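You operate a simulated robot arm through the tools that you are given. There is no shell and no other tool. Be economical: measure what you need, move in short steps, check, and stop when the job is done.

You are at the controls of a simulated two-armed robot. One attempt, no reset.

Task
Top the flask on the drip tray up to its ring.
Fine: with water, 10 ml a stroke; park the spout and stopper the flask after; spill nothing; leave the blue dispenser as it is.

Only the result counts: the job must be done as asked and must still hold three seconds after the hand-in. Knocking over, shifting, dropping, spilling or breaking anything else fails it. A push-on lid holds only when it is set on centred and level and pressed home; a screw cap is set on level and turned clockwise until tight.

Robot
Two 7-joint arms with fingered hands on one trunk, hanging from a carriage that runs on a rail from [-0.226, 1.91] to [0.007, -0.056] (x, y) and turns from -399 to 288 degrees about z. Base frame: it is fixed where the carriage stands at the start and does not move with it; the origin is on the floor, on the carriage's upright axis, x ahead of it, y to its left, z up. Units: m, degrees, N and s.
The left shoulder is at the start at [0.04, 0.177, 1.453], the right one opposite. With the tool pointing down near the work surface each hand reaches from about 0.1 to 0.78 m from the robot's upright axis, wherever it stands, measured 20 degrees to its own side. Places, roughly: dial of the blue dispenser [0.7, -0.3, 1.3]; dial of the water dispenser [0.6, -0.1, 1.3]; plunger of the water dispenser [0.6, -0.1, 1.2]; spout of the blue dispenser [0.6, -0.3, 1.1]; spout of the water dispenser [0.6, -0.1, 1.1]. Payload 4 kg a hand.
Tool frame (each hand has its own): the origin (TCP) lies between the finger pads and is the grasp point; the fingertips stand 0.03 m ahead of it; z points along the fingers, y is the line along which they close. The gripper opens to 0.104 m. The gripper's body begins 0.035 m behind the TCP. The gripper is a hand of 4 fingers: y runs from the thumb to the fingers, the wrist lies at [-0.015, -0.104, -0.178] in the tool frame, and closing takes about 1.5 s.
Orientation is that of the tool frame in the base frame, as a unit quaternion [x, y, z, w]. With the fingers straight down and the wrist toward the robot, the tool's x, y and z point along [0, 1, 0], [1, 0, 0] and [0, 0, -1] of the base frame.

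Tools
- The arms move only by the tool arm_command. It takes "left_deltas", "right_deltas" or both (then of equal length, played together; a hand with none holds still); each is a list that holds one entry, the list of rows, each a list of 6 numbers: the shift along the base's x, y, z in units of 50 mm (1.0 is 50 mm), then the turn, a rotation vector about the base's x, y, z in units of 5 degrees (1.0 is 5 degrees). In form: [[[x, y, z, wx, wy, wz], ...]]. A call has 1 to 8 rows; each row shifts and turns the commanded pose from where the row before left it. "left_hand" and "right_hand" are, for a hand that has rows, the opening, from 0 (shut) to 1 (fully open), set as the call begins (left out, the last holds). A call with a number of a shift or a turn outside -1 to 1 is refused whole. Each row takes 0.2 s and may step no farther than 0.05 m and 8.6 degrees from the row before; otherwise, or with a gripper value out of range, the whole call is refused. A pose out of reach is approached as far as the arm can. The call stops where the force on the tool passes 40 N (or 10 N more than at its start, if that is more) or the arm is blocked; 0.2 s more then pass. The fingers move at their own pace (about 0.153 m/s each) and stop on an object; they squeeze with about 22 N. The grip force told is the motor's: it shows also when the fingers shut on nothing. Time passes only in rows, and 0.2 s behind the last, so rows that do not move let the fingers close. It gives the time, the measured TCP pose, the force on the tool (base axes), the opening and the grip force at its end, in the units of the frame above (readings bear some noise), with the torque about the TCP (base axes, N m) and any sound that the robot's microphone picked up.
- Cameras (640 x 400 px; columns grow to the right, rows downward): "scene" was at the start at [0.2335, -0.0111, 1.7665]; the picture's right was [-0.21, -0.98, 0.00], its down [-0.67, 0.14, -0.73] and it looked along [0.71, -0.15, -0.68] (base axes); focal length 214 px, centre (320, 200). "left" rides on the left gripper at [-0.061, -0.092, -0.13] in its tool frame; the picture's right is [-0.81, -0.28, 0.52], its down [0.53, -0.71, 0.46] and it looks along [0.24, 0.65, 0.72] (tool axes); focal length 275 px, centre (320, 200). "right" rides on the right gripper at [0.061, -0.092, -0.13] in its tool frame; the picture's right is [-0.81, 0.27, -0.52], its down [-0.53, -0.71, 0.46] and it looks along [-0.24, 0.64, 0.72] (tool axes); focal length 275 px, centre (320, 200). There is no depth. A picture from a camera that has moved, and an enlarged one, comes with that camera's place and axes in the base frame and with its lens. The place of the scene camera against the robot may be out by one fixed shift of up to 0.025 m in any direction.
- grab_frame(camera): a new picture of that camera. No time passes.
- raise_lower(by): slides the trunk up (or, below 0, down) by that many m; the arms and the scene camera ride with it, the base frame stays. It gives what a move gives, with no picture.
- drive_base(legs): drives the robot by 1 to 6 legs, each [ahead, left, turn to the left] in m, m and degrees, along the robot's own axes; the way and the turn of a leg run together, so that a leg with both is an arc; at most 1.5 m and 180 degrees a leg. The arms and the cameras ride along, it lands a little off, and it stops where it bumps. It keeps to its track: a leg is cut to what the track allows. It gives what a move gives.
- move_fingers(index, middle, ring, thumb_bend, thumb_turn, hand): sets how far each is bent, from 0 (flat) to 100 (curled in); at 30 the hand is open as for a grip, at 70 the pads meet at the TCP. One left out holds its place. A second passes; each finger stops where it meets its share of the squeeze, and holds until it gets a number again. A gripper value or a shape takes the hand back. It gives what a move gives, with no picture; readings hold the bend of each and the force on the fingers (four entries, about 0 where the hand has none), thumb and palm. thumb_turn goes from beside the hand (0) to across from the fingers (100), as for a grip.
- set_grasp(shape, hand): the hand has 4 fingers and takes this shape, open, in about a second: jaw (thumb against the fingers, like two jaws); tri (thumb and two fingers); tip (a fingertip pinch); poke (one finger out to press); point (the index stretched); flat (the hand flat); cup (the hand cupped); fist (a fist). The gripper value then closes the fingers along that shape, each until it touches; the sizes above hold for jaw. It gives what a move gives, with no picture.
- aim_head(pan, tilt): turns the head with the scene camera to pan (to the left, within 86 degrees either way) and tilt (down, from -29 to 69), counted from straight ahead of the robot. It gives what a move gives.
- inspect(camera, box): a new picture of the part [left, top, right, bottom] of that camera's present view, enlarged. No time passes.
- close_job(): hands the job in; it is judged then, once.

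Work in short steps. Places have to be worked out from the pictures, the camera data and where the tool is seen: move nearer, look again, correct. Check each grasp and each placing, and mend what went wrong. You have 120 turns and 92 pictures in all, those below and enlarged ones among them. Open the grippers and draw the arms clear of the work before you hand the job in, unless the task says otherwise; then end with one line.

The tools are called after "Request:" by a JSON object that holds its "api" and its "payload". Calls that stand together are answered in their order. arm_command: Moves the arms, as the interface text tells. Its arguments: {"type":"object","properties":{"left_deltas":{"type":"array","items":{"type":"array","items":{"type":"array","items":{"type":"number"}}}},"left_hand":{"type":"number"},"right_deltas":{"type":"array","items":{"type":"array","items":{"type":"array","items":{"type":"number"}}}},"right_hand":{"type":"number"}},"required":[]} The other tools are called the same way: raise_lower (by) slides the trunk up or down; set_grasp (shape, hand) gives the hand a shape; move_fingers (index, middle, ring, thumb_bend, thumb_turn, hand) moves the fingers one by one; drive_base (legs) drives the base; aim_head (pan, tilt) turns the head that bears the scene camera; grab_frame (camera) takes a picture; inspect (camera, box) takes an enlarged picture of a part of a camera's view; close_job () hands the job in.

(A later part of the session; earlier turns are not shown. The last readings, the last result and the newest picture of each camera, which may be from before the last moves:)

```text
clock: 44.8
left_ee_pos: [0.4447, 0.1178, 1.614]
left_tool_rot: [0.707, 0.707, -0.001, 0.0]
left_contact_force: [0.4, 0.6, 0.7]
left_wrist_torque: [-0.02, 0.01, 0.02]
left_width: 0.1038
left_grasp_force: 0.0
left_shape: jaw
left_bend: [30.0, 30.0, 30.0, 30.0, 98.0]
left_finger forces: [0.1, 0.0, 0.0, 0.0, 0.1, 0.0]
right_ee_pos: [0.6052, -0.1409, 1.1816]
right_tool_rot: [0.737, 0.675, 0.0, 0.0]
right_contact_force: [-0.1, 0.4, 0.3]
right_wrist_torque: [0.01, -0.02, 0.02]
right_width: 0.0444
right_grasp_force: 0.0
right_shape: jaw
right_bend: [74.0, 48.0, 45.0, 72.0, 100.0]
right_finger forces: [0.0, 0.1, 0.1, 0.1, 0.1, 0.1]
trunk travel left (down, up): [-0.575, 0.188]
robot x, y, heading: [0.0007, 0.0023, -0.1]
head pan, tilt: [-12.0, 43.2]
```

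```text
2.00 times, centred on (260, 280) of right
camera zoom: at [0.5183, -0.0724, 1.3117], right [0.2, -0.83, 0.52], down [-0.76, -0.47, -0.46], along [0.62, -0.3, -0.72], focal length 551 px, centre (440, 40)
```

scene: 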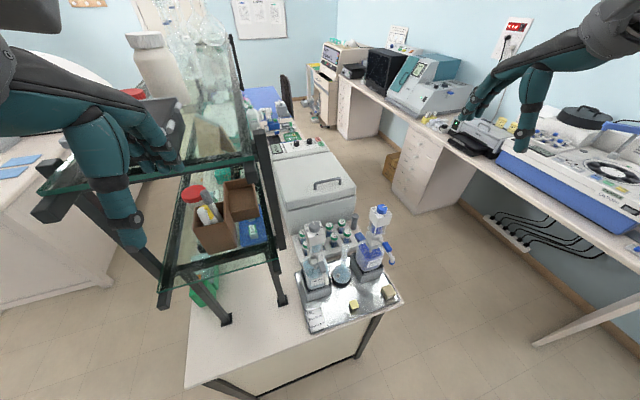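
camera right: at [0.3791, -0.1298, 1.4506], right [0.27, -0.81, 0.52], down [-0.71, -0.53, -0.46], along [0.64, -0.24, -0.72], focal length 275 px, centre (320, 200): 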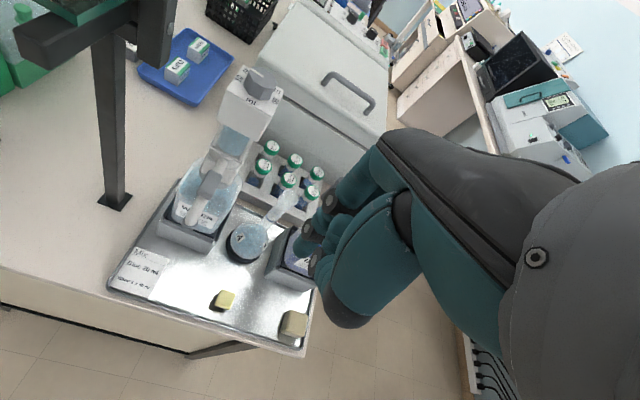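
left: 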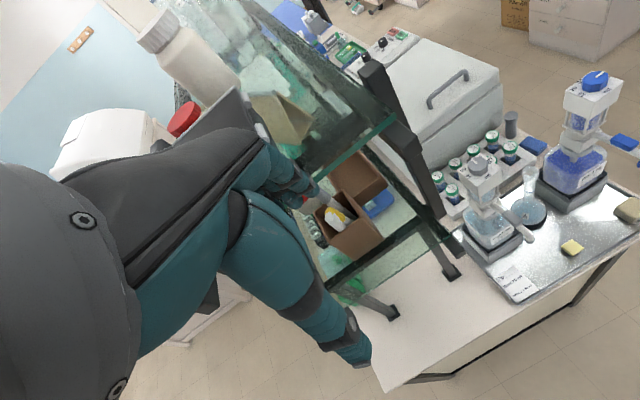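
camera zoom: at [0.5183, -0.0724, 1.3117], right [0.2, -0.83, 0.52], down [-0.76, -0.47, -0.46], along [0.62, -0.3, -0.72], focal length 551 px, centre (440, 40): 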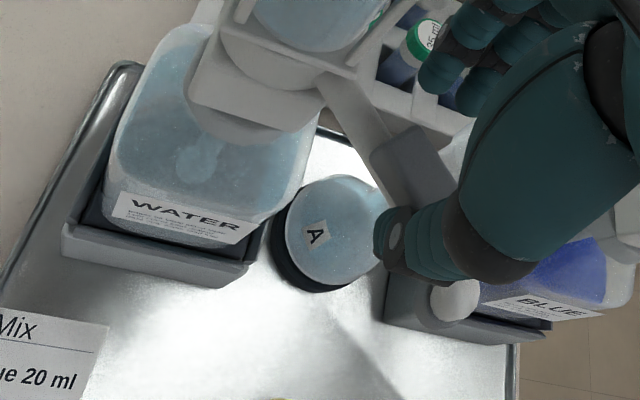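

The spout is at ≈236° (elbow r≈0.11, matching the flask's 0.114). I continue 20° and then check the outlet height against the flask mouth.

Request:
{"api": "arm_command", "payload": {"right_deltas": [[[0.114, -0.036, 0, 0, 0, 1], [0.114, -0.026, 0, 0, 0, 1], [0.118, -0.014, 0, 0, 0, 1], [0.118, -0.006, 0, 0, 0, 1]]]}}

Request:
{"api": "inspect", "payload": {"camera": "left", "box": [460, 130, 580, 250]}}

Request:
{"api": "inspect", "payload": {"camera": "scene", "box": [310, 220, 380, 290]}}

Request:
{"api": "inspect", "payload": {"camera": "right", "box": [200, 200, 340, 340]}}

```text
clock: 45.8
left_ee_pos: [0.4442, 0.1191, 1.6138]
left_tool_rot: [0.707, 0.708, 0.0, 0.001]
left_contact_force: [1.0, 0.5, -0.3]
left_wrist_torque: [0.03, -0.03, 0.01]
left_width: 0.1038
left_grasp_force: 0.0
left_shape: jaw
left_bend: [30.0, 30.0, 30.0, 30.0, 98.0]
left_finger forces: [0.0, 0.1, 0.0, 0.1, 0.1, 0.0]
right_ee_pos: [0.6282, -0.1462, 1.182]
right_tool_rot: [0.609, 0.794, -0.001, -0.001]
right_contact_force: [-0.3, 0.4, 0.4]
right_wrist_torque: [-0.01, -0.02, -0.01]
right_width: 0.0443
right_grasp_force: 0.1
right_shape: jaw
right_bend: [74.0, 48.0, 45.0, 72.0, 100.0]
right_finger forces: [0.0, 0.0, 0.0, 0.1, 0.1, 0.0]
trunk travel left (down, up): [-0.575, 0.188]
robot x, y, heading: [0.0024, 0.0009, 0.1]
head pan, tilt: [-12.0, 43.2]
```

```text
3.33 times, centred on (520, 190) of left
camera zoom: at [0.3533, 0.0576, 1.7443], right [-0.27, -0.81, -0.52], down [-0.71, 0.53, -0.46], along [0.64, 0.24, -0.73], focal length 918 px, centre (-347, 233)
```

zoom: 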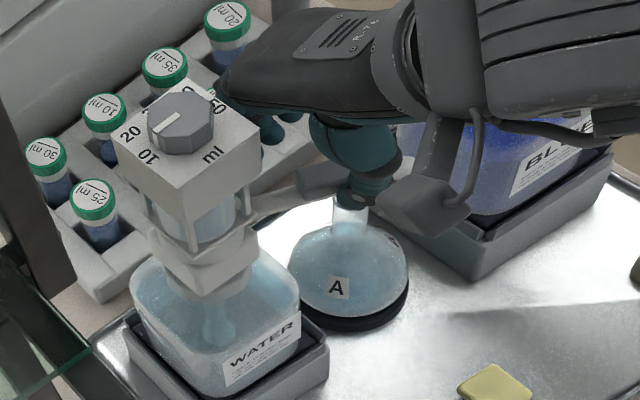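

```text
5.71 times, centred on (345, 255) of scene
camera zoom: at [0.2335, -0.0111, 1.7665], right [-0.21, -0.98, 0.0], down [-0.67, 0.14, -0.73], along [0.71, -0.15, -0.68], focal length 1226 px, centre (177, -114)
```

zoom: 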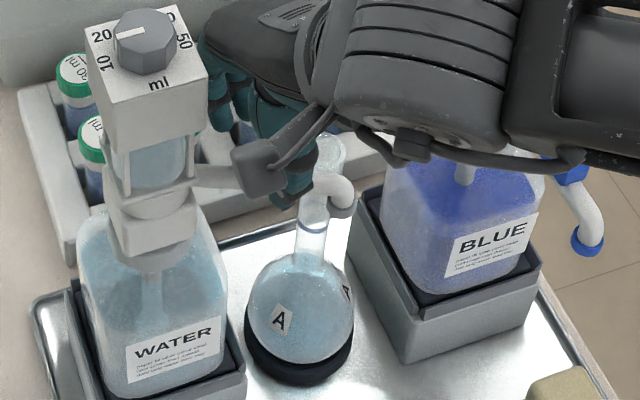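

```text
2.86 times, centred on (270, 270) of right
camera zoom: at [0.5232, -0.11, 1.312], right [0.48, -0.71, 0.52], down [-0.55, -0.7, -0.45], along [0.69, -0.07, -0.73], focal length 786 px, centre (463, 0)
```

zoom: 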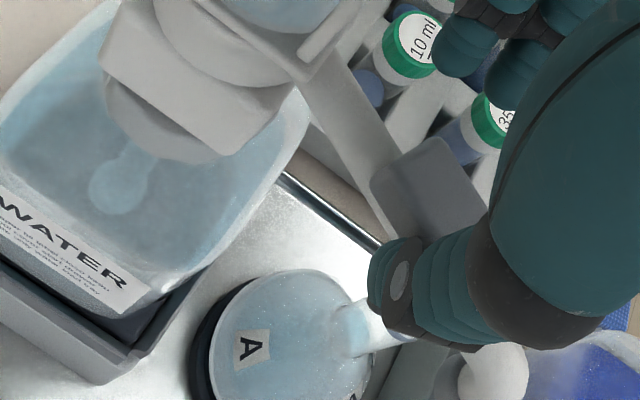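

Nozzle and flask-mouth heights look close. I take a tight zoom to measure them before swinging over.

Request:
{"api": "inspect", "payload": {"camera": "scene", "box": [338, 240, 378, 265]}}

```text
16.00 times, centred on (358, 252) of scene
camera zoom: at [0.2335, -0.0111, 1.7665], right [-0.21, -0.98, 0.0], down [-0.67, 0.14, -0.73], along [0.71, -0.15, -0.68], focal length 3432 px, centre (-288, -640)
```

zoom: 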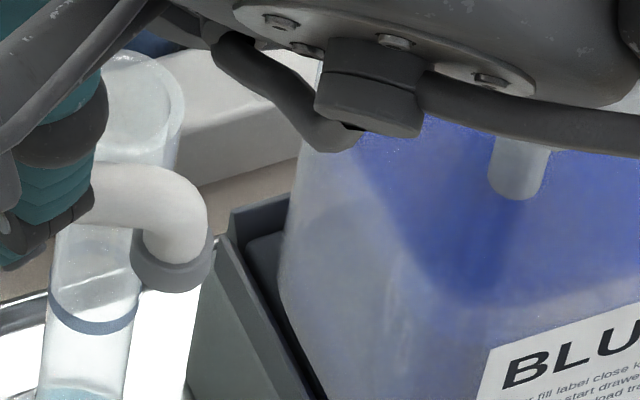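

Estimates put the nozzle within a few mm of the mouth height, which is too uncertain to risk. I lift the hand straight up out of the straddle, back off, and get a lower-angle view.

Request:
{"api": "arm_command", "payload": {"right_deltas": [[[0, 0, 0.6, 0, 0, 0], [0, 0, 0.7, 0, 0, 0], [0, 0, 0.7, 0, 0, 0], [-0.7, -0.3, 0, 0, 0, -0.7], [-0.7, -0.3, 0, 0, 0, -0.7], [-0.7, -0.3, 0, 0, 0, -0.7], [-0.7, -0.3, 0, 0, 0, -0.7]]]}}

Request:
{"api": "arm_command", "payload": {"right_deltas": [[[0, 0, -0.5, 0, -1, 0], [0, 0, -0.5, 0, -1, 0], [0, 0, -0.5, 0, -1, 0], [0, 0, -0.5, 0, -1, 0], [0, 0, -0.5, 0, -1, 0]]]}}

Request:
{"api": "grab_frame", "payload": {"camera": "right"}}

```text
clock: 47.4
left_ee_pos: [0.4434, 0.1187, 1.6145]
left_tool_rot: [0.706, 0.708, -0.001, 0.0]
left_contact_force: [0.9, 0.2, 0.2]
left_wrist_torque: [-0.02, 0.01, -0.01]
left_width: 0.1036
left_grasp_force: 0.1
left_shape: jaw
left_bend: [30.0, 30.0, 30.0, 30.0, 98.0]
left_finger forces: [0.2, 0.0, 0.0, 0.1, 0.0, 0.0]
right_ee_pos: [0.4881, -0.2069, 1.2823]
right_tool_rot: [0.702, 0.712, 0.0, 0.001]
right_contact_force: [0.0, 1.0, 0.8]
right_wrist_torque: [-0.01, -0.01, -0.03]
right_width: 0.044
right_grasp_force: 0.1
right_shape: jaw
right_bend: [74.0, 48.0, 45.0, 72.0, 100.0]
right_finger forces: [0.1, 0.0, 0.0, 0.0, 0.0, 0.0]
trunk travel left (down, up): [-0.575, 0.188]
robot x, y, heading: [-0.0011, 0.0006, -0.0]
head pan, tilt: [-12.0, 43.2]
```

```text
clock: 48.6
left_ee_pos: [0.4437, 0.1175, 1.6136]
left_tool_rot: [0.707, 0.708, -0.002, 0.0]
left_contact_force: [-0.4, 0.4, 0.5]
left_wrist_torque: [0.0, -0.03, 0.01]
left_width: 0.1037
left_grasp_force: 0.0
left_shape: jaw
left_bend: [30.0, 30.0, 30.0, 30.0, 98.0]
left_finger forces: [0.0, 0.1, 0.1, 0.0, 0.1, 0.1]
right_ee_pos: [0.4878, -0.2066, 1.1984]
right_tool_rot: [0.694, 0.705, 0.102, 0.104]
right_contact_force: [1.1, 0.3, -0.8]
right_wrist_torque: [-0.01, -0.01, 0.0]
right_width: 0.0437
right_grasp_force: 0.1
right_shape: jaw
right_bend: [74.0, 48.0, 45.0, 72.0, 100.0]
right_finger forces: [0.0, 0.0, 0.0, 0.0, 0.0, 0.0]
right hand out of reach, approached as far as the arm can: row 4, 5
trunk travel left (down, up): [-0.575, 0.188]
robot x, y, heading: [-0.0018, 0.0011, 0.0]
head pan, tilt: [-12.0, 43.2]
```

```text
34 pictures are left
camera right: at [0.3608, -0.1466, 1.2957], right [0.13, -0.81, 0.58], down [-0.54, -0.54, -0.64], along [0.83, -0.23, -0.51], focal length 275 px, centre (320, 200)
```

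right: 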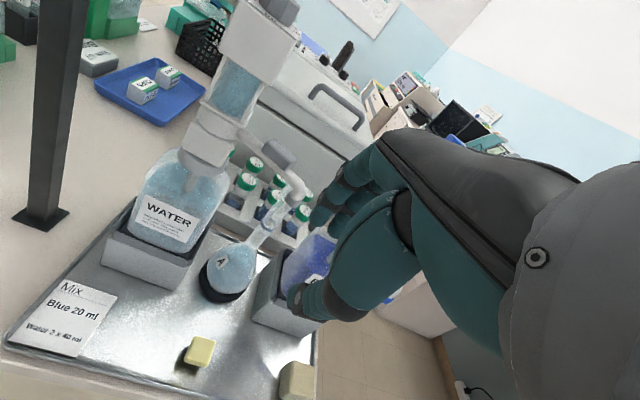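

Nozzle and flask mouth are both visible here; one tight zoom to measure them.

Request:
{"api": "inspect", "payload": {"camera": "right", "box": [230, 150, 330, 250]}}

```text
4.00 times, centred on (280, 200) of right
camera zoom: at [0.3608, -0.1466, 1.2957], right [0.13, -0.81, 0.58], down [-0.54, -0.54, -0.64], along [0.83, -0.23, -0.51], focal length 1101 px, centre (480, 200)
```

zoom: 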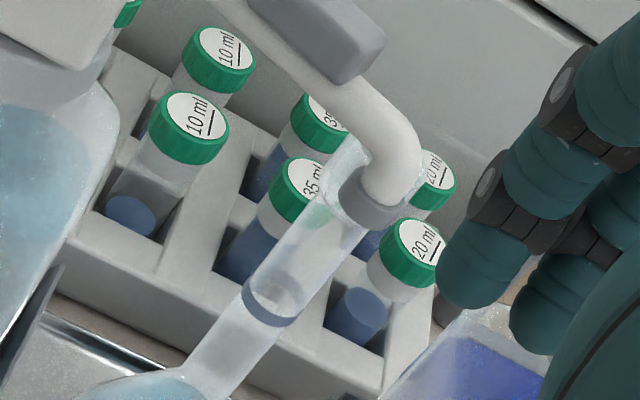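

I zoom tighter on the nozzle and lip to resolve whether the mouth is below it.

Request:
{"api": "inspect", "payload": {"camera": "right", "box": [304, 168, 344, 212]}}

```text
9.09 times, centred on (324, 190) of right
camera zoom: at [0.3608, -0.1466, 1.2957], right [0.13, -0.81, 0.58], down [-0.54, -0.54, -0.64], along [0.83, -0.23, -0.51], focal length 2502 px, centre (284, 291)
```

zoom: 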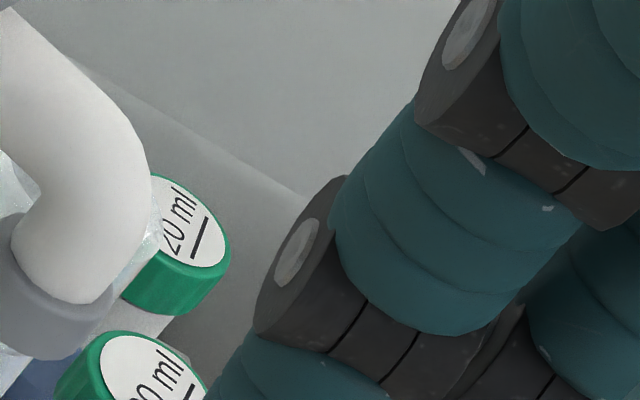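

Clearance still reads as 0–9 mm. A truly horizontal view (also best for reading the level against the ring) is obtainable by lowering the trunk, so I retract both hands clear of the table first.

Request:
{"api": "arm_command", "payload": {"right_deltas": [[[-0.42, -0.31, 0.5, 0, 0.43, 0], [-0.42, -0.31, 0.5, 0, 0.43, 0], [-0.42, -0.31, 0.5, 0, 0.43, 0], [-0.42, -0.31, 0.5, 0, 0.43, 0], [-0.42, -0.31, 0.5, 0, 0.43, 0], [-0.42, -0.31, 0.5, 0, 0.43, 0], [-0.42, -0.31, 0.5, 0, 0.43, 0], [-0.42, -0.31, 0.5, 0, 0.43, 0]]], "left_deltas": [[[-0.31, 0.25, 0, 0, 0, 0], [-0.31, 0.25, 0, 0, 0, 0], [-0.31, 0.25, 0, 0, 0, 0], [-0.31, 0.25, 0, 0, 0, 0], [-0.31, 0.25, 0, 0, 0, 0], [-0.31, 0.25, 0, 0, 0, 0], [-0.31, 0.25, 0, 0, 0, 0], [-0.31, 0.25, 0, 0, 0, 0]]]}}

Request:
{"api": "aim_head", "payload": {"pan": -20, "tilt": 15}}

Request:
{"api": "raise_lower", "payload": {"by": -0.3}}

Request:
{"api": "grab_frame", "payload": {"camera": "scene"}}

```text
clock: 50.4
left_ee_pos: [0.3211, 0.2182, 1.6151]
left_tool_rot: [0.706, 0.708, -0.001, 0.0]
left_contact_force: [-0.6, -0.1, -0.5]
left_wrist_torque: [-0.01, 0.01, 0.03]
left_width: 0.1036
left_grasp_force: 0.2
left_shape: jaw
left_bend: [30.0, 30.0, 30.0, 30.0, 98.0]
left_finger forces: [0.0, 0.1, 0.0, 0.0, 0.1, 0.0]
right_ee_pos: [0.3633, -0.3393, 1.4002]
right_tool_rot: [0.701, 0.713, -0.004, -0.004]
right_contact_force: [0.5, 0.3, 0.4]
right_wrist_torque: [-0.01, -0.01, -0.01]
right_width: 0.0439
right_grasp_force: 0.1
right_shape: jaw
right_bend: [74.0, 48.0, 45.0, 72.0, 100.0]
right_finger forces: [0.0, 0.0, 0.1, 0.0, 0.0, 0.0]
right hand out of reach, approached as far as the arm can: row 3, 4, 5, 6
trunk travel left (down, up): [-0.575, 0.188]
robot x, y, heading: [0.002, -0.0029, -0.0]
head pan, tilt: [-12.0, 43.2]
```

```text
clock: 51.3
left_ee_pos: [0.3216, 0.2179, 1.6151]
left_tool_rot: [0.706, 0.708, -0.001, 0.0]
left_contact_force: [-0.2, -0.4, 0.2]
left_wrist_torque: [0.01, 0.01, -0.02]
left_width: 0.1037
left_grasp_force: 0.1
left_shape: jaw
left_bend: [30.0, 30.0, 30.0, 30.0, 98.0]
left_finger forces: [0.0, 0.0, 0.0, 0.0, 0.0, 0.1]
right_ee_pos: [0.3634, -0.3404, 1.4002]
right_tool_rot: [0.702, 0.712, -0.004, -0.004]
right_contact_force: [-0.9, 0.0, 0.1]
right_wrist_torque: [0.01, 0.03, 0.0]
right_width: 0.0439
right_grasp_force: 0.1
right_shape: jaw
right_bend: [74.0, 48.0, 45.0, 72.0, 100.0]
right_finger forces: [0.1, 0.1, 0.1, 0.0, 0.0, 0.1]
trunk travel left (down, up): [-0.575, 0.188]
robot x, y, heading: [0.0011, -0.001, -0.0]
head pan, tilt: [-20.0, 15.0]
```

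```text
clock: 54.3
left_ee_pos: [0.3216, 0.2187, 1.3143]
left_tool_rot: [0.706, 0.708, -0.002, 0.0]
left_contact_force: [0.4, -0.4, -0.2]
left_wrist_torque: [0.03, 0.02, -0.03]
left_width: 0.1039
left_grasp_force: 0.1
left_shape: jaw
left_bend: [30.0, 30.0, 30.0, 30.0, 98.0]
left_finger forces: [0.0, 0.0, 0.0, 0.1, 0.1, 0.0]
right_ee_pos: [0.3639, -0.3388, 1.0999]
right_tool_rot: [0.702, 0.712, -0.004, -0.004]
right_contact_force: [0.0, -0.7, -0.4]
right_wrist_torque: [0.04, 0.01, 0.0]
right_width: 0.0438
right_grasp_force: 0.1
right_shape: jaw
right_bend: [74.0, 48.0, 45.0, 72.0, 100.0]
right_finger forces: [0.0, 0.0, 0.1, 0.1, 0.0, 0.1]
trunk travel left (down, up): [-0.275, 0.488]
robot x, y, heading: [-0.0003, -0.0024, -0.2]
head pan, tilt: [-20.0, 15.0]
```

```text
31 pictures are left
camera scene: at [0.2404, -0.0258, 1.5108], right [-0.34, -0.94, 0.0], down [-0.24, 0.09, -0.97], along [0.91, -0.33, -0.26], focal length 214 px, centre (320, 200)
```

scene: 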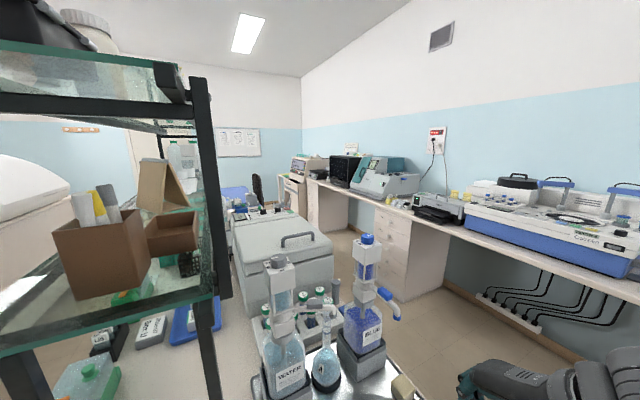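

Nothing touches. I raise the right hand within the arm's range and lower the trunk further for a near-horizontal view.

Request:
{"api": "arm_command", "payload": {"right_deltas": [[[0, 0, 0.9, 0, 0, 0], [0, 0, 0.9, 0, 0, 0], [0, 0, 0.9, 0, 0, 0], [0, 0, 0.9, 0, 0, 0], [0, 0, 0.9, 0, 0, 0], [0, 0, 0.9, 0, 0, 0]]]}}

Request:
{"api": "raise_lower", "payload": {"by": -0.26}}

Request:
{"api": "inspect", "payload": {"camera": "scene", "box": [240, 150, 400, 290]}}

```text
clock: 55.7
left_ee_pos: [0.321, 0.2181, 1.3141]
left_tool_rot: [0.707, 0.707, -0.002, 0.0]
left_contact_force: [-0.9, -0.2, 0.2]
left_wrist_torque: [0.02, 0.0, 0.01]
left_width: 0.1036
left_grasp_force: 0.0
left_shape: jaw
left_bend: [30.0, 30.0, 30.0, 30.0, 98.0]
left_finger forces: [0.0, 0.1, 0.0, 0.0, 0.1, 0.0]
right_ee_pos: [0.3633, -0.3403, 1.3701]
right_tool_rot: [0.702, 0.713, -0.006, -0.005]
right_contact_force: [0.2, -0.7, 0.0]
right_wrist_torque: [0.01, 0.04, 0.03]
right_width: 0.0436
right_grasp_force: 0.1
right_shape: jaw
right_bend: [74.0, 48.0, 45.0, 72.0, 100.0]
right_finger forces: [0.0, 0.0, 0.1, 0.0, 0.0, 0.0]
trunk travel left (down, up): [-0.275, 0.488]
robot x, y, heading: [0.0003, 0.0018, -0.0]
head pan, tilt: [-20.0, 15.0]
```

```text
clock: 58.4
left_ee_pos: [0.3215, 0.2188, 1.0551]
left_tool_rot: [0.707, 0.707, -0.001, 0.0]
left_contact_force: [0.0, -0.2, 0.5]
left_wrist_torque: [-0.04, 0.06, -0.01]
left_width: 0.1038
left_grasp_force: 0.0
left_shape: jaw
left_bend: [30.0, 30.0, 30.0, 30.0, 98.0]
left_finger forces: [0.1, 0.0, 0.0, 0.0, 0.0, 0.0]
right_ee_pos: [0.3628, -0.3382, 1.1106]
right_tool_rot: [0.701, 0.713, -0.004, -0.004]
right_contact_force: [0.3, 0.8, 0.0]
right_wrist_torque: [-0.03, -0.03, -0.01]
right_width: 0.0441
right_grasp_force: 0.1
right_shape: jaw
right_bend: [74.0, 48.0, 45.0, 72.0, 100.0]
right_finger forces: [0.0, 0.0, 0.1, 0.1, 0.1, 0.0]
trunk travel left (down, up): [-0.015, 0.748]
robot x, y, heading: [-0.0006, -0.0013, -0.0]
head pan, tilt: [-20.0, 15.0]
```

```text
2.86 times, centred on (320, 220) of scene
camera zoom: at [0.2404, -0.0258, 1.2508], right [-0.34, -0.94, 0.0], down [-0.24, 0.09, -0.97], along [0.91, -0.33, -0.26], focal length 613 px, centre (320, 143)
```

zoom: 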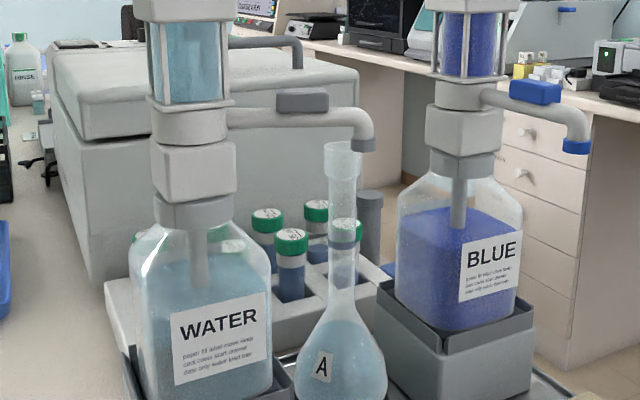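

Horizontal view shows the nozzle bottom at z≈1.139 and the mouth at ≈1.131: the spout clears the lip by 6–9 mm. I zoom on the flask to read the starting level and ring.

Request:
{"api": "inspect", "payload": {"camera": "scene", "box": [306, 180, 346, 260]}}

```text
5.00 times, centred on (326, 220) of scene
camera zoom: at [0.2404, -0.0258, 1.2508], right [-0.34, -0.94, 0.0], down [-0.24, 0.09, -0.97], along [0.91, -0.33, -0.26], focal length 1072 px, centre (290, 100)
```

zoom: 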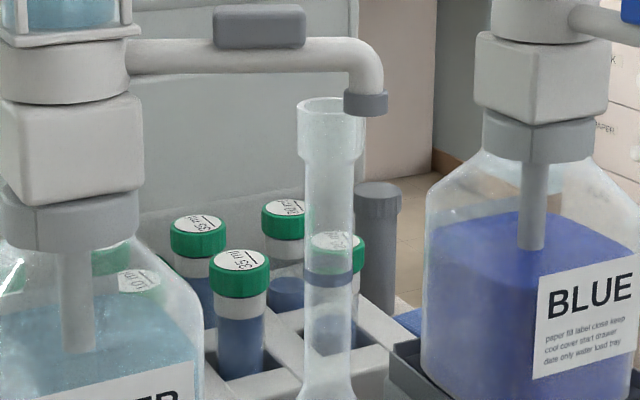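

The level is well below the ring, in the bulb. Now I raise the trunk back and return the right hand to the earlier straddle pose to finish the swing.

Request:
{"api": "raise_lower", "payload": {"by": 0.56}}

Request:
{"api": "arm_command", "payload": {"right_deltas": [[[0.28, 0.3, -0.85, 0, 0, 0], [0.28, 0.3, -0.85, 0, 0, 0], [0.28, 0.3, -0.85, 0, 0, 0], [0.28, 0.3, -0.85, 0, 0, 0], [0.28, 0.3, -0.85, 0, 0, 0], [0.28, 0.3, -0.85, 0, 0, 0], [0.28, 0.3, -0.85, 0, 0, 0], [0.28, 0.3, -0.85, 0, 0, 0]]]}}

```text
refused: 0.56 is not a number from -0.4 to 0.4
```

```text
clock: 59.8
left_ee_pos: [0.3176, 0.2165, 1.0546]
left_tool_rot: [0.707, 0.707, -0.003, -0.002]
left_contact_force: [0.8, 0.3, -0.2]
left_wrist_torque: [-0.04, -0.04, 0.02]
left_width: 0.1037
left_grasp_force: 0.1
left_shape: jaw
left_bend: [30.0, 30.0, 30.0, 30.0, 98.0]
left_finger forces: [0.0, 0.0, 0.1, 0.0, 0.1, 0.0]
right_ee_pos: [0.4358, -0.258, 0.8766]
right_tool_rot: [0.702, 0.712, 0.0, 0.001]
right_contact_force: [-18.1, -3.1, 6.6]
right_wrist_torque: [-0.07, -0.42, -0.3]
right_width: 0.0394
right_grasp_force: 0.0
right_shape: jaw
right_bend: [74.0, 57.0, 45.0, 72.0, 100.0]
right_finger forces: [0.0, 19.5, 0.1, 0.0, 0.0, 0.0]
trunk travel left (down, up): [-0.015, 0.748]
robot x, y, heading: [-0.0007, -0.0015, 0.0]
head pan, tilt: [-20.0, 15.0]
stopped in row 6 (right hand): the force on the tool passed its limit at 66 N (the readings are from after the stop); the commanded pose is now the measured one
```

The trunk call was refused and the hand then ran into the table's front edge. I back straight off (-x), then look for any disturbance.

Request:
{"api": "arm_command", "payload": {"right_deltas": [[[-0.6, -0.3, 0, 0, 0, 0], [-0.6, -0.3, 0, 0, 0, 0], [0, 0, 0.9, 0, 0, 0], [0, 0, 0.9, 0, 0, 0], [0, 0, 0.9, 0, 0, 0], [0, 0, 0.9, 0, 0, 0]]]}}

Request:
{"api": "inspect", "payload": {"camera": "scene", "box": [240, 150, 400, 290]}}

```text
clock: 61.2
left_ee_pos: [0.3219, 0.2183, 1.0547]
left_tool_rot: [0.707, 0.707, -0.001, 0.001]
left_contact_force: [-0.1, -0.2, 0.6]
left_wrist_torque: [-0.02, 0.01, 0.0]
left_width: 0.1037
left_grasp_force: 0.1
left_shape: jaw
left_bend: [30.0, 30.0, 30.0, 30.0, 98.0]
left_finger forces: [0.1, 0.1, 0.0, 0.0, 0.1, 0.0]
right_ee_pos: [0.3812, -0.2839, 1.0583]
right_tool_rot: [0.702, 0.712, 0.0, 0.001]
right_contact_force: [-0.6, 0.2, -0.5]
right_wrist_torque: [0.02, -0.03, -0.02]
right_width: 0.0438
right_grasp_force: 0.0
right_shape: jaw
right_bend: [74.0, 48.0, 45.0, 72.0, 100.0]
right_finger forces: [0.0, 0.0, 0.0, 0.0, 0.0, 0.0]
trunk travel left (down, up): [-0.015, 0.748]
robot x, y, heading: [0.0019, 0.0007, -0.2]
head pan, tilt: [-20.0, 15.0]
```

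```text
2.86 times, centred on (320, 220) of scene
camera zoom: at [0.2406, -0.0261, 1.2507], right [-0.34, -0.94, 0.0], down [-0.24, 0.09, -0.97], along [0.91, -0.33, -0.26], focal length 613 px, centre (320, 143)
```

zoom: 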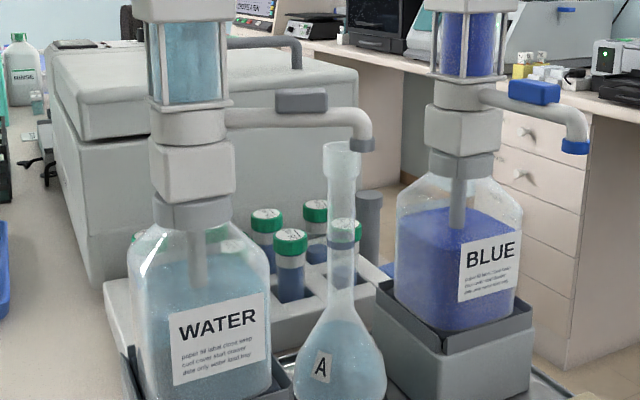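

Nothing has moved: the picture is identical. I raise the trunk in two allowed steps, checking before any hand motion.

Request:
{"api": "raise_lower", "payload": {"by": 0.4}}

Request:
{"api": "raise_lower", "payload": {"by": 0.16}}

Request:
{"api": "aim_head", "payload": {"pan": -15, "tilt": 43}}

```text
clock: 65.0
left_ee_pos: [0.3217, 0.2183, 1.4538]
left_tool_rot: [0.707, 0.707, -0.001, 0.0]
left_contact_force: [0.4, 0.5, 0.1]
left_wrist_torque: [0.01, 0.0, -0.02]
left_width: 0.1036
left_grasp_force: 0.1
left_shape: jaw
left_bend: [30.0, 30.0, 30.0, 30.0, 98.0]
left_finger forces: [0.1, 0.0, 0.0, 0.0, 0.0, 0.0]
right_ee_pos: [0.3818, -0.2857, 1.4587]
right_tool_rot: [0.702, 0.712, 0.001, 0.001]
right_contact_force: [0.3, 0.2, 0.0]
right_wrist_torque: [-0.01, -0.01, 0.0]
right_width: 0.0437
right_grasp_force: 0.0
right_shape: jaw
right_bend: [74.0, 48.0, 45.0, 72.0, 100.0]
right_finger forces: [0.0, 0.0, 0.0, 0.0, 0.0, 0.1]
trunk travel left (down, up): [-0.415, 0.348]
robot x, y, heading: [-0.0048, -0.0006, -0.2]
head pan, tilt: [-20.0, 15.0]
```

```text
clock: 66.8
left_ee_pos: [0.3211, 0.217, 1.6146]
left_tool_rot: [0.707, 0.707, -0.001, 0.0]
left_contact_force: [1.1, -0.7, 0.7]
left_wrist_torque: [-0.01, 0.0, -0.02]
left_width: 0.1037
left_grasp_force: 0.0
left_shape: jaw
left_bend: [30.0, 30.0, 30.0, 30.0, 98.0]
left_finger forces: [0.0, 0.0, 0.1, 0.0, 0.0, 0.0]
right_ee_pos: [0.3822, -0.2848, 1.6182]
right_tool_rot: [0.702, 0.712, 0.001, 0.001]
right_contact_force: [0.1, 0.4, 0.3]
right_wrist_torque: [0.03, 0.03, 0.01]
right_width: 0.0436
right_grasp_force: 0.1
right_shape: jaw
right_bend: [74.0, 48.0, 45.0, 72.0, 100.0]
right_finger forces: [0.1, 0.1, 0.0, 0.2, 0.0, 0.0]
trunk travel left (down, up): [-0.575, 0.188]
robot x, y, heading: [0.0016, -0.0031, -0.1]
head pan, tilt: [-20.0, 15.0]
```

```text
clock: 67.8
left_ee_pos: [0.321, 0.2182, 1.6146]
left_tool_rot: [0.707, 0.707, -0.001, 0.0]
left_contact_force: [0.0, 0.2, 0.3]
left_wrist_torque: [-0.04, 0.0, 0.01]
left_width: 0.1034
left_grasp_force: 0.1
left_shape: jaw
left_bend: [30.0, 30.0, 30.0, 30.0, 98.0]
left_finger forces: [0.0, 0.0, 0.1, 0.1, 0.0, 0.0]
right_ee_pos: [0.3819, -0.2836, 1.6167]
right_tool_rot: [0.702, 0.712, 0.001, 0.001]
right_contact_force: [0.6, 0.1, 0.3]
right_wrist_torque: [0.0, -0.03, 0.01]
right_width: 0.0435
right_grasp_force: 0.0
right_shape: jaw
right_bend: [74.0, 48.0, 45.0, 72.0, 100.0]
right_finger forces: [0.0, 0.1, 0.0, 0.0, 0.0, 0.0]
trunk travel left (down, up): [-0.575, 0.188]
robot x, y, heading: [0.0014, 0.0003, -0.2]
head pan, tilt: [-15.0, 43.0]
```

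Trunk is back. I move the right hand to above the spout again (0.628, -0.146, 1.285, yaw 15°).

Request:
{"api": "arm_command", "payload": {"right_deltas": [[[0.48, 0.27, -0.66, 0, 0, 0.35], [0.48, 0.27, -0.66, 0, 0, 0.35], [0.48, 0.27, -0.66, 0, 0, 0.35], [0.48, 0.27, -0.66, 0, 0, 0.35], [0.48, 0.27, -0.66, 0, 0, 0.35], [0.48, 0.27, -0.66, 0, 0, 0.35], [0.48, 0.27, -0.66, 0, 0, 0.35], [0.48, 0.27, -0.66, 0, 0, 0.35]]]}}

Request:
{"api": "arm_command", "payload": {"right_deltas": [[[0.36, 0.21, -0.45, 0, 0, 0], [0.36, 0.2, -0.45, 0, 0, 0], [0.36, 0.2, -0.45, 0, 0, 0]]]}}

Request:
{"api": "inspect", "payload": {"camera": "right", "box": [160, 180, 340, 340]}}

```text
clock: 69.6
left_ee_pos: [0.3207, 0.2195, 1.6147]
left_tool_rot: [0.707, 0.708, -0.001, 0.0]
left_contact_force: [-0.6, 0.5, -0.1]
left_wrist_torque: [0.01, -0.02, 0.04]
left_width: 0.1037
left_grasp_force: 0.0
left_shape: jaw
left_bend: [30.0, 30.0, 30.0, 30.0, 98.0]
left_finger forces: [0.0, 0.0, 0.1, 0.1, 0.1, 0.1]
right_ee_pos: [0.5746, -0.1791, 1.355]
right_tool_rot: [0.61, 0.793, 0.002, 0.001]
right_contact_force: [-0.9, 0.1, 0.5]
right_wrist_torque: [0.03, 0.01, 0.02]
right_width: 0.0434
right_grasp_force: 0.1
right_shape: jaw
right_bend: [74.0, 48.0, 45.0, 72.0, 100.0]
right_finger forces: [0.0, 0.1, 0.0, 0.1, 0.1, 0.0]
trunk travel left (down, up): [-0.575, 0.188]
robot x, y, heading: [-0.0005, -0.0025, -0.1]
head pan, tilt: [-15.0, 43.0]
```

```text
clock: 70.4
left_ee_pos: [0.3226, 0.2193, 1.615]
left_tool_rot: [0.708, 0.706, -0.001, 0.001]
left_contact_force: [0.5, 0.2, 0.2]
left_wrist_torque: [0.0, -0.05, -0.03]
left_width: 0.1035
left_grasp_force: 0.0
left_shape: jaw
left_bend: [30.0, 30.0, 30.0, 30.0, 98.0]
left_finger forces: [0.1, 0.0, 0.0, 0.1, 0.0, 0.0]
right_ee_pos: [0.6273, -0.1467, 1.2877]
right_tool_rot: [0.61, 0.792, 0.001, 0.0]
right_contact_force: [-0.7, 0.0, -0.1]
right_wrist_torque: [0.0, 0.03, 0.0]
right_width: 0.0434
right_grasp_force: 0.1
right_shape: jaw
right_bend: [74.0, 48.0, 45.0, 72.0, 100.0]
right_finger forces: [0.0, 0.1, 0.0, 0.0, 0.0, 0.0]
trunk travel left (down, up): [-0.575, 0.188]
robot x, y, heading: [0.002, 0.0004, -0.0]
head pan, tilt: [-15.0, 43.0]
```

```text
2.50 times, centred on (250, 260) of right
camera zoom: at [0.5221, -0.1106, 1.4161], right [0.47, -0.71, 0.52], down [-0.55, -0.7, -0.46], along [0.69, -0.07, -0.72], focal length 688 px, centre (495, 50)
```

zoom: 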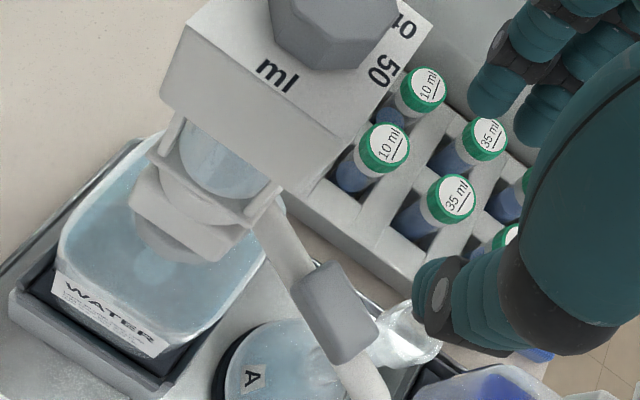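

The thumb would come down on the handle's edge, so I open slightly and shift 6 mm in -x before lowering.

Request:
{"api": "arm_command", "payload": {"right_deltas": [[[-0.12, 0, 0, 0, 0, 0], [0, 0, 0, 0, 0, 0], [0, 0, -0.7, 0, 0, 0], [0, 0, -0.7, 0, 0, 0], [0, 0, -0.68, 0, 0, 0]]], "right_hand": 0.62}}

Request:
{"api": "arm_command", "payload": {"right_deltas": [[[0, 0, 0, 0, 0, 0], [0, 0, 0, 0, 0, 0], [0, 0, 0, 0, 0, 0]]], "right_hand": 0.42}}

Request:
{"api": "inspect", "payload": {"camera": "right", "box": [200, 200, 340, 340]}}

```text
clock: 71.6
left_ee_pos: [0.3204, 0.2189, 1.6147]
left_tool_rot: [0.708, 0.707, -0.001, 0.0]
left_contact_force: [0.4, 0.4, 0.4]
left_wrist_torque: [-0.01, 0.02, 0.01]
left_width: 0.1037
left_grasp_force: 0.1
left_shape: jaw
left_bend: [30.0, 30.0, 30.0, 30.0, 98.0]
left_finger forces: [0.1, 0.0, 0.1, 0.1, 0.1, 0.1]
right_ee_pos: [0.6211, -0.1452, 1.1805]
right_tool_rot: [0.609, 0.793, 0.002, 0.002]
right_contact_force: [0.4, -0.9, 0.3]
right_wrist_torque: [0.0, -0.06, 0.02]
right_width: 0.0642
right_grasp_force: 0.1
right_shape: jaw
right_bend: [28.0, 40.0, 37.0, 64.0, 100.0]
right_finger forces: [0.0, 0.0, 0.0, 0.0, 0.0, 0.0]
trunk travel left (down, up): [-0.575, 0.188]
robot x, y, heading: [-0.0046, 0.0009, -0.2]
head pan, tilt: [-15.0, 43.0]
```

```text
clock: 72.4
left_ee_pos: [0.3219, 0.2186, 1.6153]
left_tool_rot: [0.707, 0.707, -0.002, 0.0]
left_contact_force: [0.1, 1.0, 0.1]
left_wrist_torque: [0.0, 0.0, 0.0]
left_width: 0.1038
left_grasp_force: 0.0
left_shape: jaw
left_bend: [30.0, 30.0, 30.0, 30.0, 98.0]
left_finger forces: [0.0, 0.1, 0.0, 0.0, 0.0, 0.0]
right_ee_pos: [0.6229, -0.1459, 1.1818]
right_tool_rot: [0.61, 0.792, 0.001, 0.001]
right_contact_force: [0.6, 0.3, 1.0]
right_wrist_torque: [0.04, 0.0, 0.0]
right_width: 0.044
right_grasp_force: 0.1
right_shape: jaw
right_bend: [74.0, 48.0, 45.0, 72.0, 100.0]
right_finger forces: [0.0, 0.0, 0.1, 0.1, 0.1, 0.0]
trunk travel left (down, up): [-0.575, 0.188]
robot x, y, heading: [0.0006, 0.0007, -0.0]
head pan, tilt: [-15.0, 43.0]
```

```text
2.86 times, centred on (270, 270) of right
camera zoom: at [0.5177, -0.1094, 1.3111], right [0.47, -0.71, 0.52], down [-0.55, -0.7, -0.46], along [0.69, -0.07, -0.72], focal length 786 px, centre (463, 0)
```

zoom: 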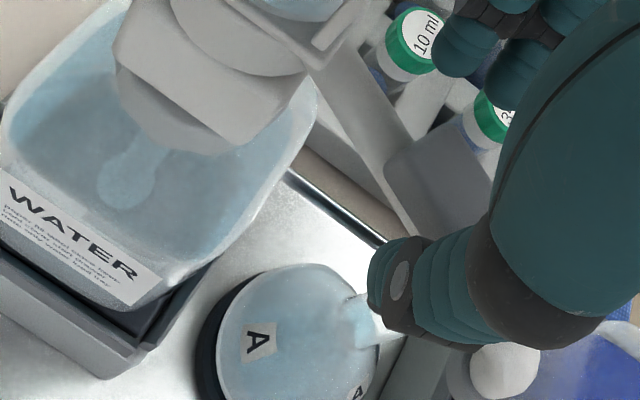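

Spout is inside the jaw, thumb on its near side. I close the 5 mm gap and sweep 15°.

Request:
{"api": "arm_command", "payload": {"right_deltas": [[[0.1, 0, 0, 0, 0, 0], [0.118, 0.006, 0, 0, 0, 1], [0.118, 0.014, 0, 0, 0, 1], [0.114, 0.026, 0, 0, 0, 1]]]}}

Request:
{"api": "inspect", "payload": {"camera": "scene", "box": [310, 220, 350, 260]}}

Request:
{"api": "inspect", "payload": {"camera": "right", "box": [230, 230, 330, 340]}}

```text
clock: 73.4
left_ee_pos: [0.3225, 0.2178, 1.6146]
left_tool_rot: [0.707, 0.707, -0.002, 0.0]
left_contact_force: [-0.2, -0.5, 0.0]
left_wrist_torque: [0.0, -0.02, -0.02]
left_width: 0.1036
left_grasp_force: 0.0
left_shape: jaw
left_bend: [30.0, 30.0, 30.0, 30.0, 98.0]
left_finger forces: [0.0, 0.0, 0.1, 0.0, 0.0, 0.0]
right_ee_pos: [0.6428, -0.1424, 1.1814]
right_tool_rot: [0.501, 0.865, 0.003, 0.001]
right_contact_force: [-0.5, -1.4, 0.1]
right_wrist_torque: [0.0, -0.04, 0.01]
right_width: 0.044
right_grasp_force: 0.1
right_shape: jaw
right_bend: [74.0, 48.0, 45.0, 72.0, 100.0]
right_finger forces: [0.1, 0.0, 0.0, 0.0, 0.0, 0.0]
trunk travel left (down, up): [-0.575, 0.188]
robot x, y, heading: [0.0017, 0.0007, -0.1]
head pan, tilt: [-15.0, 43.0]
```

```text
10.00 times, centred on (330, 240) of scene
camera zoom: at [0.2326, -0.0154, 1.7668], right [-0.26, -0.97, 0.0], down [-0.66, 0.18, -0.73], along [0.71, -0.19, -0.68], focal length 2145 px, centre (220, -200)
```

zoom: 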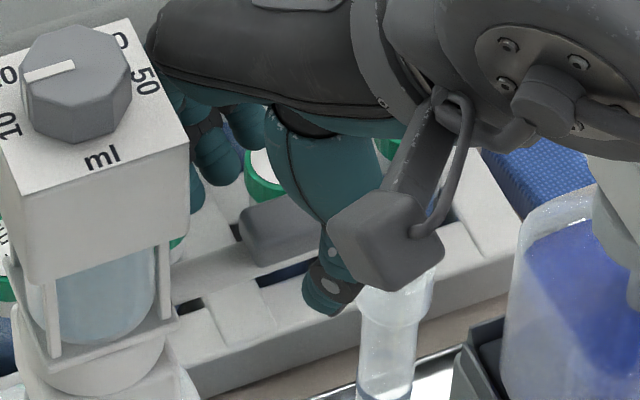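

```text
3.64 times, centred on (280, 285) of right
camera zoom: at [0.5332, -0.1367, 1.311], right [0.64, -0.57, 0.52], down [-0.35, -0.82, -0.46], along [0.68, 0.11, -0.72], focal length 1001 px, centre (466, -109)
```

zoom: 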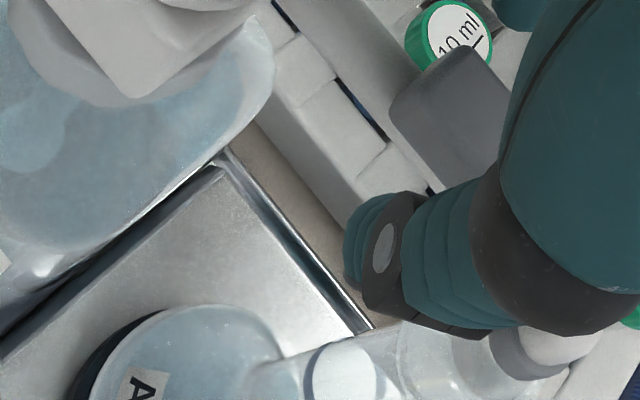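

Nozzle is near the mouth, at ≈273°, about 8 mm short. I push ~4° more, then lift off and look.

Request:
{"api": "arm_command", "payload": {"right_deltas": [[[0.09, 0.024, 0, 0, 0, 0.8], [-0.12, 0, 0, 0, 0, 0], [0, 0, 0.6, 0, 0, 0], [0, 0, 0.7, 0, 0, 0], [0, 0, 0.8, 0, 0, 0]]], "right_hand": 0.5}}

Request:
{"api": "arm_command", "payload": {"right_deltas": [[[-0.5, -0.1, 0.2, 0, 0, -1], [-0.5, -0.1, 0.2, 0, 0, -1], [-0.5, -0.1, 0.2, 0, 0, -1], [-0.5, -0.1, 0.2, 0, 0, -1]]]}}

Request:
{"api": "inspect", "payload": {"camera": "right", "box": [200, 150, 320, 260]}}

Request:
{"api": "inspect", "payload": {"camera": "scene", "box": [310, 220, 360, 270]}}

```text
clock: 74.6
left_ee_pos: [0.3217, 0.2181, 1.6143]
left_tool_rot: [0.707, 0.707, -0.002, 0.0]
left_contact_force: [1.2, 0.0, -0.2]
left_wrist_torque: [-0.01, 0.01, 0.0]
left_width: 0.1037
left_grasp_force: 0.0
left_shape: jaw
left_bend: [30.0, 30.0, 30.0, 30.0, 98.0]
left_finger forces: [0.0, 0.0, 0.1, 0.0, 0.0, 0.0]
right_ee_pos: [0.6423, -0.1408, 1.2874]
right_tool_rot: [0.471, 0.882, 0.002, 0.001]
right_contact_force: [-0.9, -0.3, 0.3]
right_wrist_torque: [0.03, -0.01, 0.01]
right_width: 0.0519
right_grasp_force: 0.0
right_shape: jaw
right_bend: [74.0, 45.0, 41.0, 70.0, 100.0]
right_finger forces: [0.0, 0.0, 0.0, 0.0, 0.0, 0.0]
trunk travel left (down, up): [-0.575, 0.188]
robot x, y, heading: [-0.0006, 0.0025, -0.4]
head pan, tilt: [-15.0, 43.0]
```

```text
clock: 75.6
left_ee_pos: [0.3218, 0.2182, 1.6156]
left_tool_rot: [0.708, 0.707, -0.001, -0.001]
left_contact_force: [0.0, 0.0, -0.3]
left_wrist_torque: [-0.01, 0.0, 0.0]
left_width: 0.1034
left_grasp_force: 0.1
left_shape: jaw
left_bend: [30.0, 30.0, 30.0, 30.0, 98.0]
left_finger forces: [0.0, 0.0, 0.1, 0.0, 0.0, 0.1]
right_ee_pos: [0.5417, -0.162, 1.3274]
right_tool_rot: [0.618, 0.786, 0.002, 0.002]
right_contact_force: [-0.4, 0.8, -0.1]
right_wrist_torque: [-0.01, 0.01, -0.01]
right_width: 0.0515
right_grasp_force: 0.0
right_shape: jaw
right_bend: [74.0, 45.0, 41.0, 70.0, 100.0]
right_finger forces: [0.0, 0.0, 0.0, 0.0, 0.0, 0.0]
trunk travel left (down, up): [-0.575, 0.188]
robot x, y, heading: [-0.0032, -0.0002, -0.2]
head pan, tilt: [-15.0, 43.0]
```

```text
3.64 times, centred on (260, 205) of right
camera zoom: at [0.4364, -0.1242, 1.4574], right [0.46, -0.72, 0.52], down [-0.56, -0.69, -0.46], along [0.69, -0.08, -0.72], focal length 1001 px, centre (538, 182)
```

zoom: 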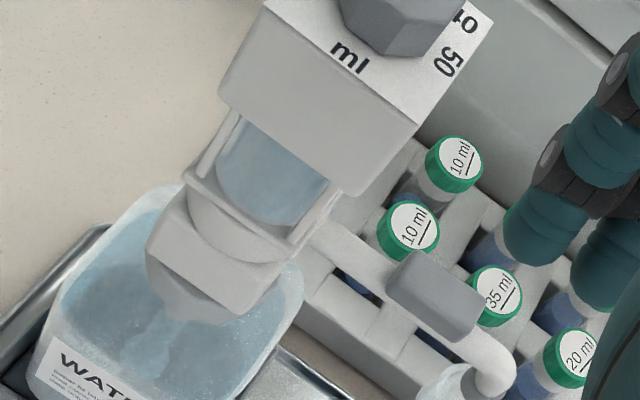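

```text
8.00 times, centred on (335, 245) of scene
camera zoom: at [0.2327, -0.0154, 1.7668], right [-0.26, -0.97, 0.0], down [-0.66, 0.18, -0.73], along [0.71, -0.19, -0.68], focal length 1716 px, centre (200, -160)
```

zoom: 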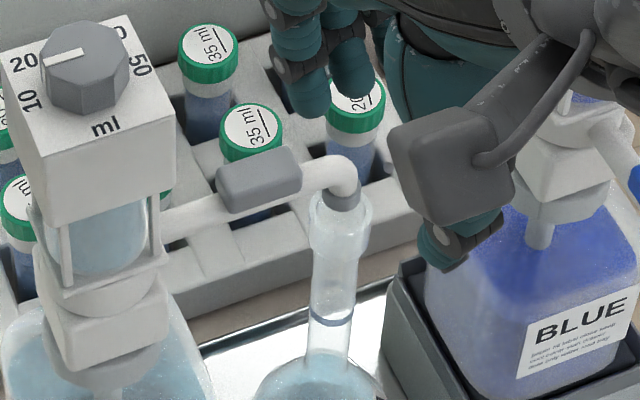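

In both views the nozzle sits over the mouth. One closer crop to confirm centring.

Request:
{"api": "inspect", "payload": {"camera": "right", "box": [280, 235, 320, 275]}}

```text
10.00 times, centred on (300, 255) of right
camera zoom: at [0.4364, -0.1242, 1.4574], right [0.46, -0.72, 0.52], down [-0.56, -0.69, -0.46], along [0.69, -0.08, -0.72], focal length 2753 px, centre (520, -350)
```

zoom: 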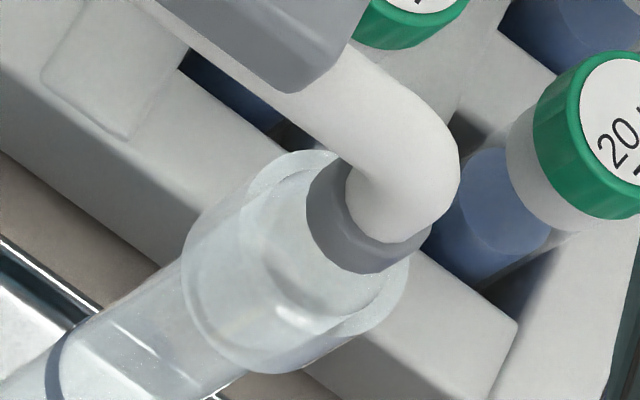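

The nozzle is centred over the mouth. Next I place the closed fingertips above the knob centre to press the plunger.

Request:
{"api": "arm_command", "payload": {"right_deltas": [[[0, 0, 0.75, 0, 0, 0], [0, 0, 0.75, 0, 0, 0], [0.576, 0.56, 0, 0, 0, -0.4], [0.576, 0.56, 0, 0, 0, -0.4], [0.576, 0.56, 0, 0, 0, -0.4]]], "right_hand": 0.0}}

Request:
{"api": "arm_command", "payload": {"right_deltas": [[[0, 0, -0.6, 0, 0, 0], [0, 0, -0.6, 0, 0, 0], [0, 0, -0.3, 0, 0, 0], [0, 0, -0.1, 0, 0, 0], [0, 0, -0.1, 0, 0, 0]]]}}

Request:
{"api": "inspect", "payload": {"camera": "scene", "box": [290, 180, 370, 260]}}

```text
clock: 76.8
left_ee_pos: [0.322, 0.2182, 1.6142]
left_tool_rot: [0.707, 0.707, -0.002, 0.0]
left_contact_force: [-0.3, 0.7, -0.6]
left_wrist_torque: [0.01, 0.0, -0.02]
left_width: 0.1037
left_grasp_force: 0.1
left_shape: jaw
left_bend: [30.0, 30.0, 30.0, 30.0, 98.0]
left_finger forces: [0.0, 0.0, 0.1, 0.0, 0.0, 0.0]
right_ee_pos: [0.6301, -0.076, 1.4013]
right_tool_rot: [0.657, 0.754, 0.002, 0.003]
right_contact_force: [0.2, 0.7, 0.5]
right_wrist_torque: [0.02, -0.02, 0.06]
right_width: 0.0001
right_grasp_force: 22.7
right_shape: jaw
right_bend: [70.0, 70.0, 70.0, 46.0, 100.0]
right_finger forces: [0.0, 0.0, 0.0, 0.0, 0.0, 0.1]
trunk travel left (down, up): [-0.575, 0.188]
robot x, y, heading: [0.0021, -0.0025, -0.2]
head pan, tilt: [-15.0, 43.0]
```

```text
clock: 78.0
left_ee_pos: [0.3212, 0.2175, 1.6161]
left_tool_rot: [0.707, 0.707, -0.002, 0.0]
left_contact_force: [-0.3, 0.4, 0.2]
left_wrist_torque: [0.0, 0.01, 0.01]
left_width: 0.1035
left_grasp_force: 0.1
left_shape: jaw
left_bend: [30.0, 30.0, 30.0, 30.0, 98.0]
left_finger forces: [0.0, 0.0, 0.0, 0.0, 0.1, 0.1]
right_ee_pos: [0.6295, -0.0787, 1.3179]
right_tool_rot: [0.657, 0.754, 0.002, 0.002]
right_contact_force: [-0.2, 0.4, -0.2]
right_wrist_torque: [0.01, 0.02, 0.0]
right_width: 0.0
right_grasp_force: 22.3
right_shape: jaw
right_bend: [70.0, 70.0, 70.0, 46.0, 100.0]
right_finger forces: [0.0, 0.0, 0.1, 0.0, 0.0, 0.0]
trunk travel left (down, up): [-0.575, 0.188]
robot x, y, heading: [0.001, 0.001, -0.2]
head pan, tilt: [-15.0, 43.0]
```

```text
5.00 times, centred on (330, 220) of scene
camera zoom: at [0.2326, -0.0154, 1.7668], right [-0.26, -0.97, 0.0], down [-0.66, 0.18, -0.73], along [0.71, -0.19, -0.68], focal length 1072 px, centre (270, 100)
```

zoom: 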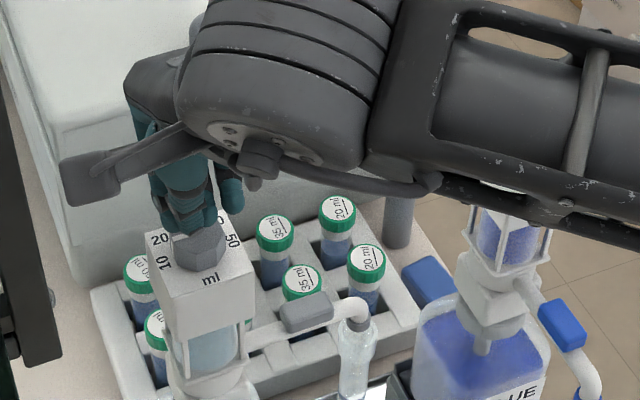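

Fingertips are just above the knob. I descend gently in small steps looking for contact.

Request:
{"api": "arm_command", "payload": {"right_deltas": [[[-0.02, 0, -0.08, 0, 0, 0], [0, 0, -0.08, 0, 0, 0], [0, 0, -0.08, 0, 0, 0], [0, 0, -0.08, 0, 0, 0]]]}}

```text
clock: 79.0
left_ee_pos: [0.3207, 0.218, 1.6142]
left_tool_rot: [0.707, 0.707, -0.002, 0.0]
left_contact_force: [1.1, -0.1, -0.3]
left_wrist_torque: [0.0, -0.02, -0.03]
left_width: 0.1037
left_grasp_force: 0.2
left_shape: jaw
left_bend: [30.0, 30.0, 30.0, 30.0, 98.0]
left_finger forces: [0.0, 0.0, 0.0, 0.0, 0.0, 0.1]
right_ee_pos: [0.6284, -0.0783, 1.3036]
right_tool_rot: [0.657, 0.754, 0.002, 0.002]
right_contact_force: [2.3, -0.3, 3.5]
right_wrist_torque: [-0.01, 0.0, -0.01]
right_width: 0.0002
right_grasp_force: 21.2
right_shape: jaw
right_bend: [70.0, 70.0, 70.0, 46.0, 100.0]
right_finger forces: [0.0, 0.1, 0.0, 0.0, 0.1, 0.1]
trunk travel left (down, up): [-0.575, 0.188]
robot x, y, heading: [-0.0003, -0.0016, -0.3]
head pan, tilt: [-15.0, 43.0]
```

Contact at TCP z≈1.304 with 3.5 N. I press down further, watching the force.

Request:
{"api": "arm_command", "payload": {"right_deltas": [[[0, 0, -0.08, 0, 0, 0], [0, 0, -0.08, 0, 0, 0], [0, 0, -0.08, 0, 0, 0]]]}}

```text
clock: 79.8
left_ee_pos: [0.3217, 0.2184, 1.6155]
left_tool_rot: [0.707, 0.707, -0.001, 0.0]
left_contact_force: [0.0, 0.2, 0.2]
left_wrist_torque: [-0.01, 0.0, 0.02]
left_width: 0.1036
left_grasp_force: 0.0
left_shape: jaw
left_bend: [30.0, 30.0, 30.0, 30.0, 98.0]
left_finger forces: [0.1, 0.0, 0.0, 0.1, 0.1, 0.0]
right_ee_pos: [0.6298, -0.0784, 1.2933]
right_tool_rot: [0.657, 0.754, 0.005, 0.003]
right_contact_force: [-2.3, 0.6, 20.3]
right_wrist_torque: [0.07, 0.02, 0.0]
right_width: 0.0
right_grasp_force: 22.1
right_shape: jaw
right_bend: [70.0, 70.0, 70.0, 46.0, 100.0]
right_finger forces: [0.0, 0.0, 0.0, 0.0, 0.0, 0.1]
trunk travel left (down, up): [-0.575, 0.188]
robot x, y, heading: [0.0002, 0.0009, 0.0]
head pan, tilt: [-15.0, 43.0]
heard: click
```

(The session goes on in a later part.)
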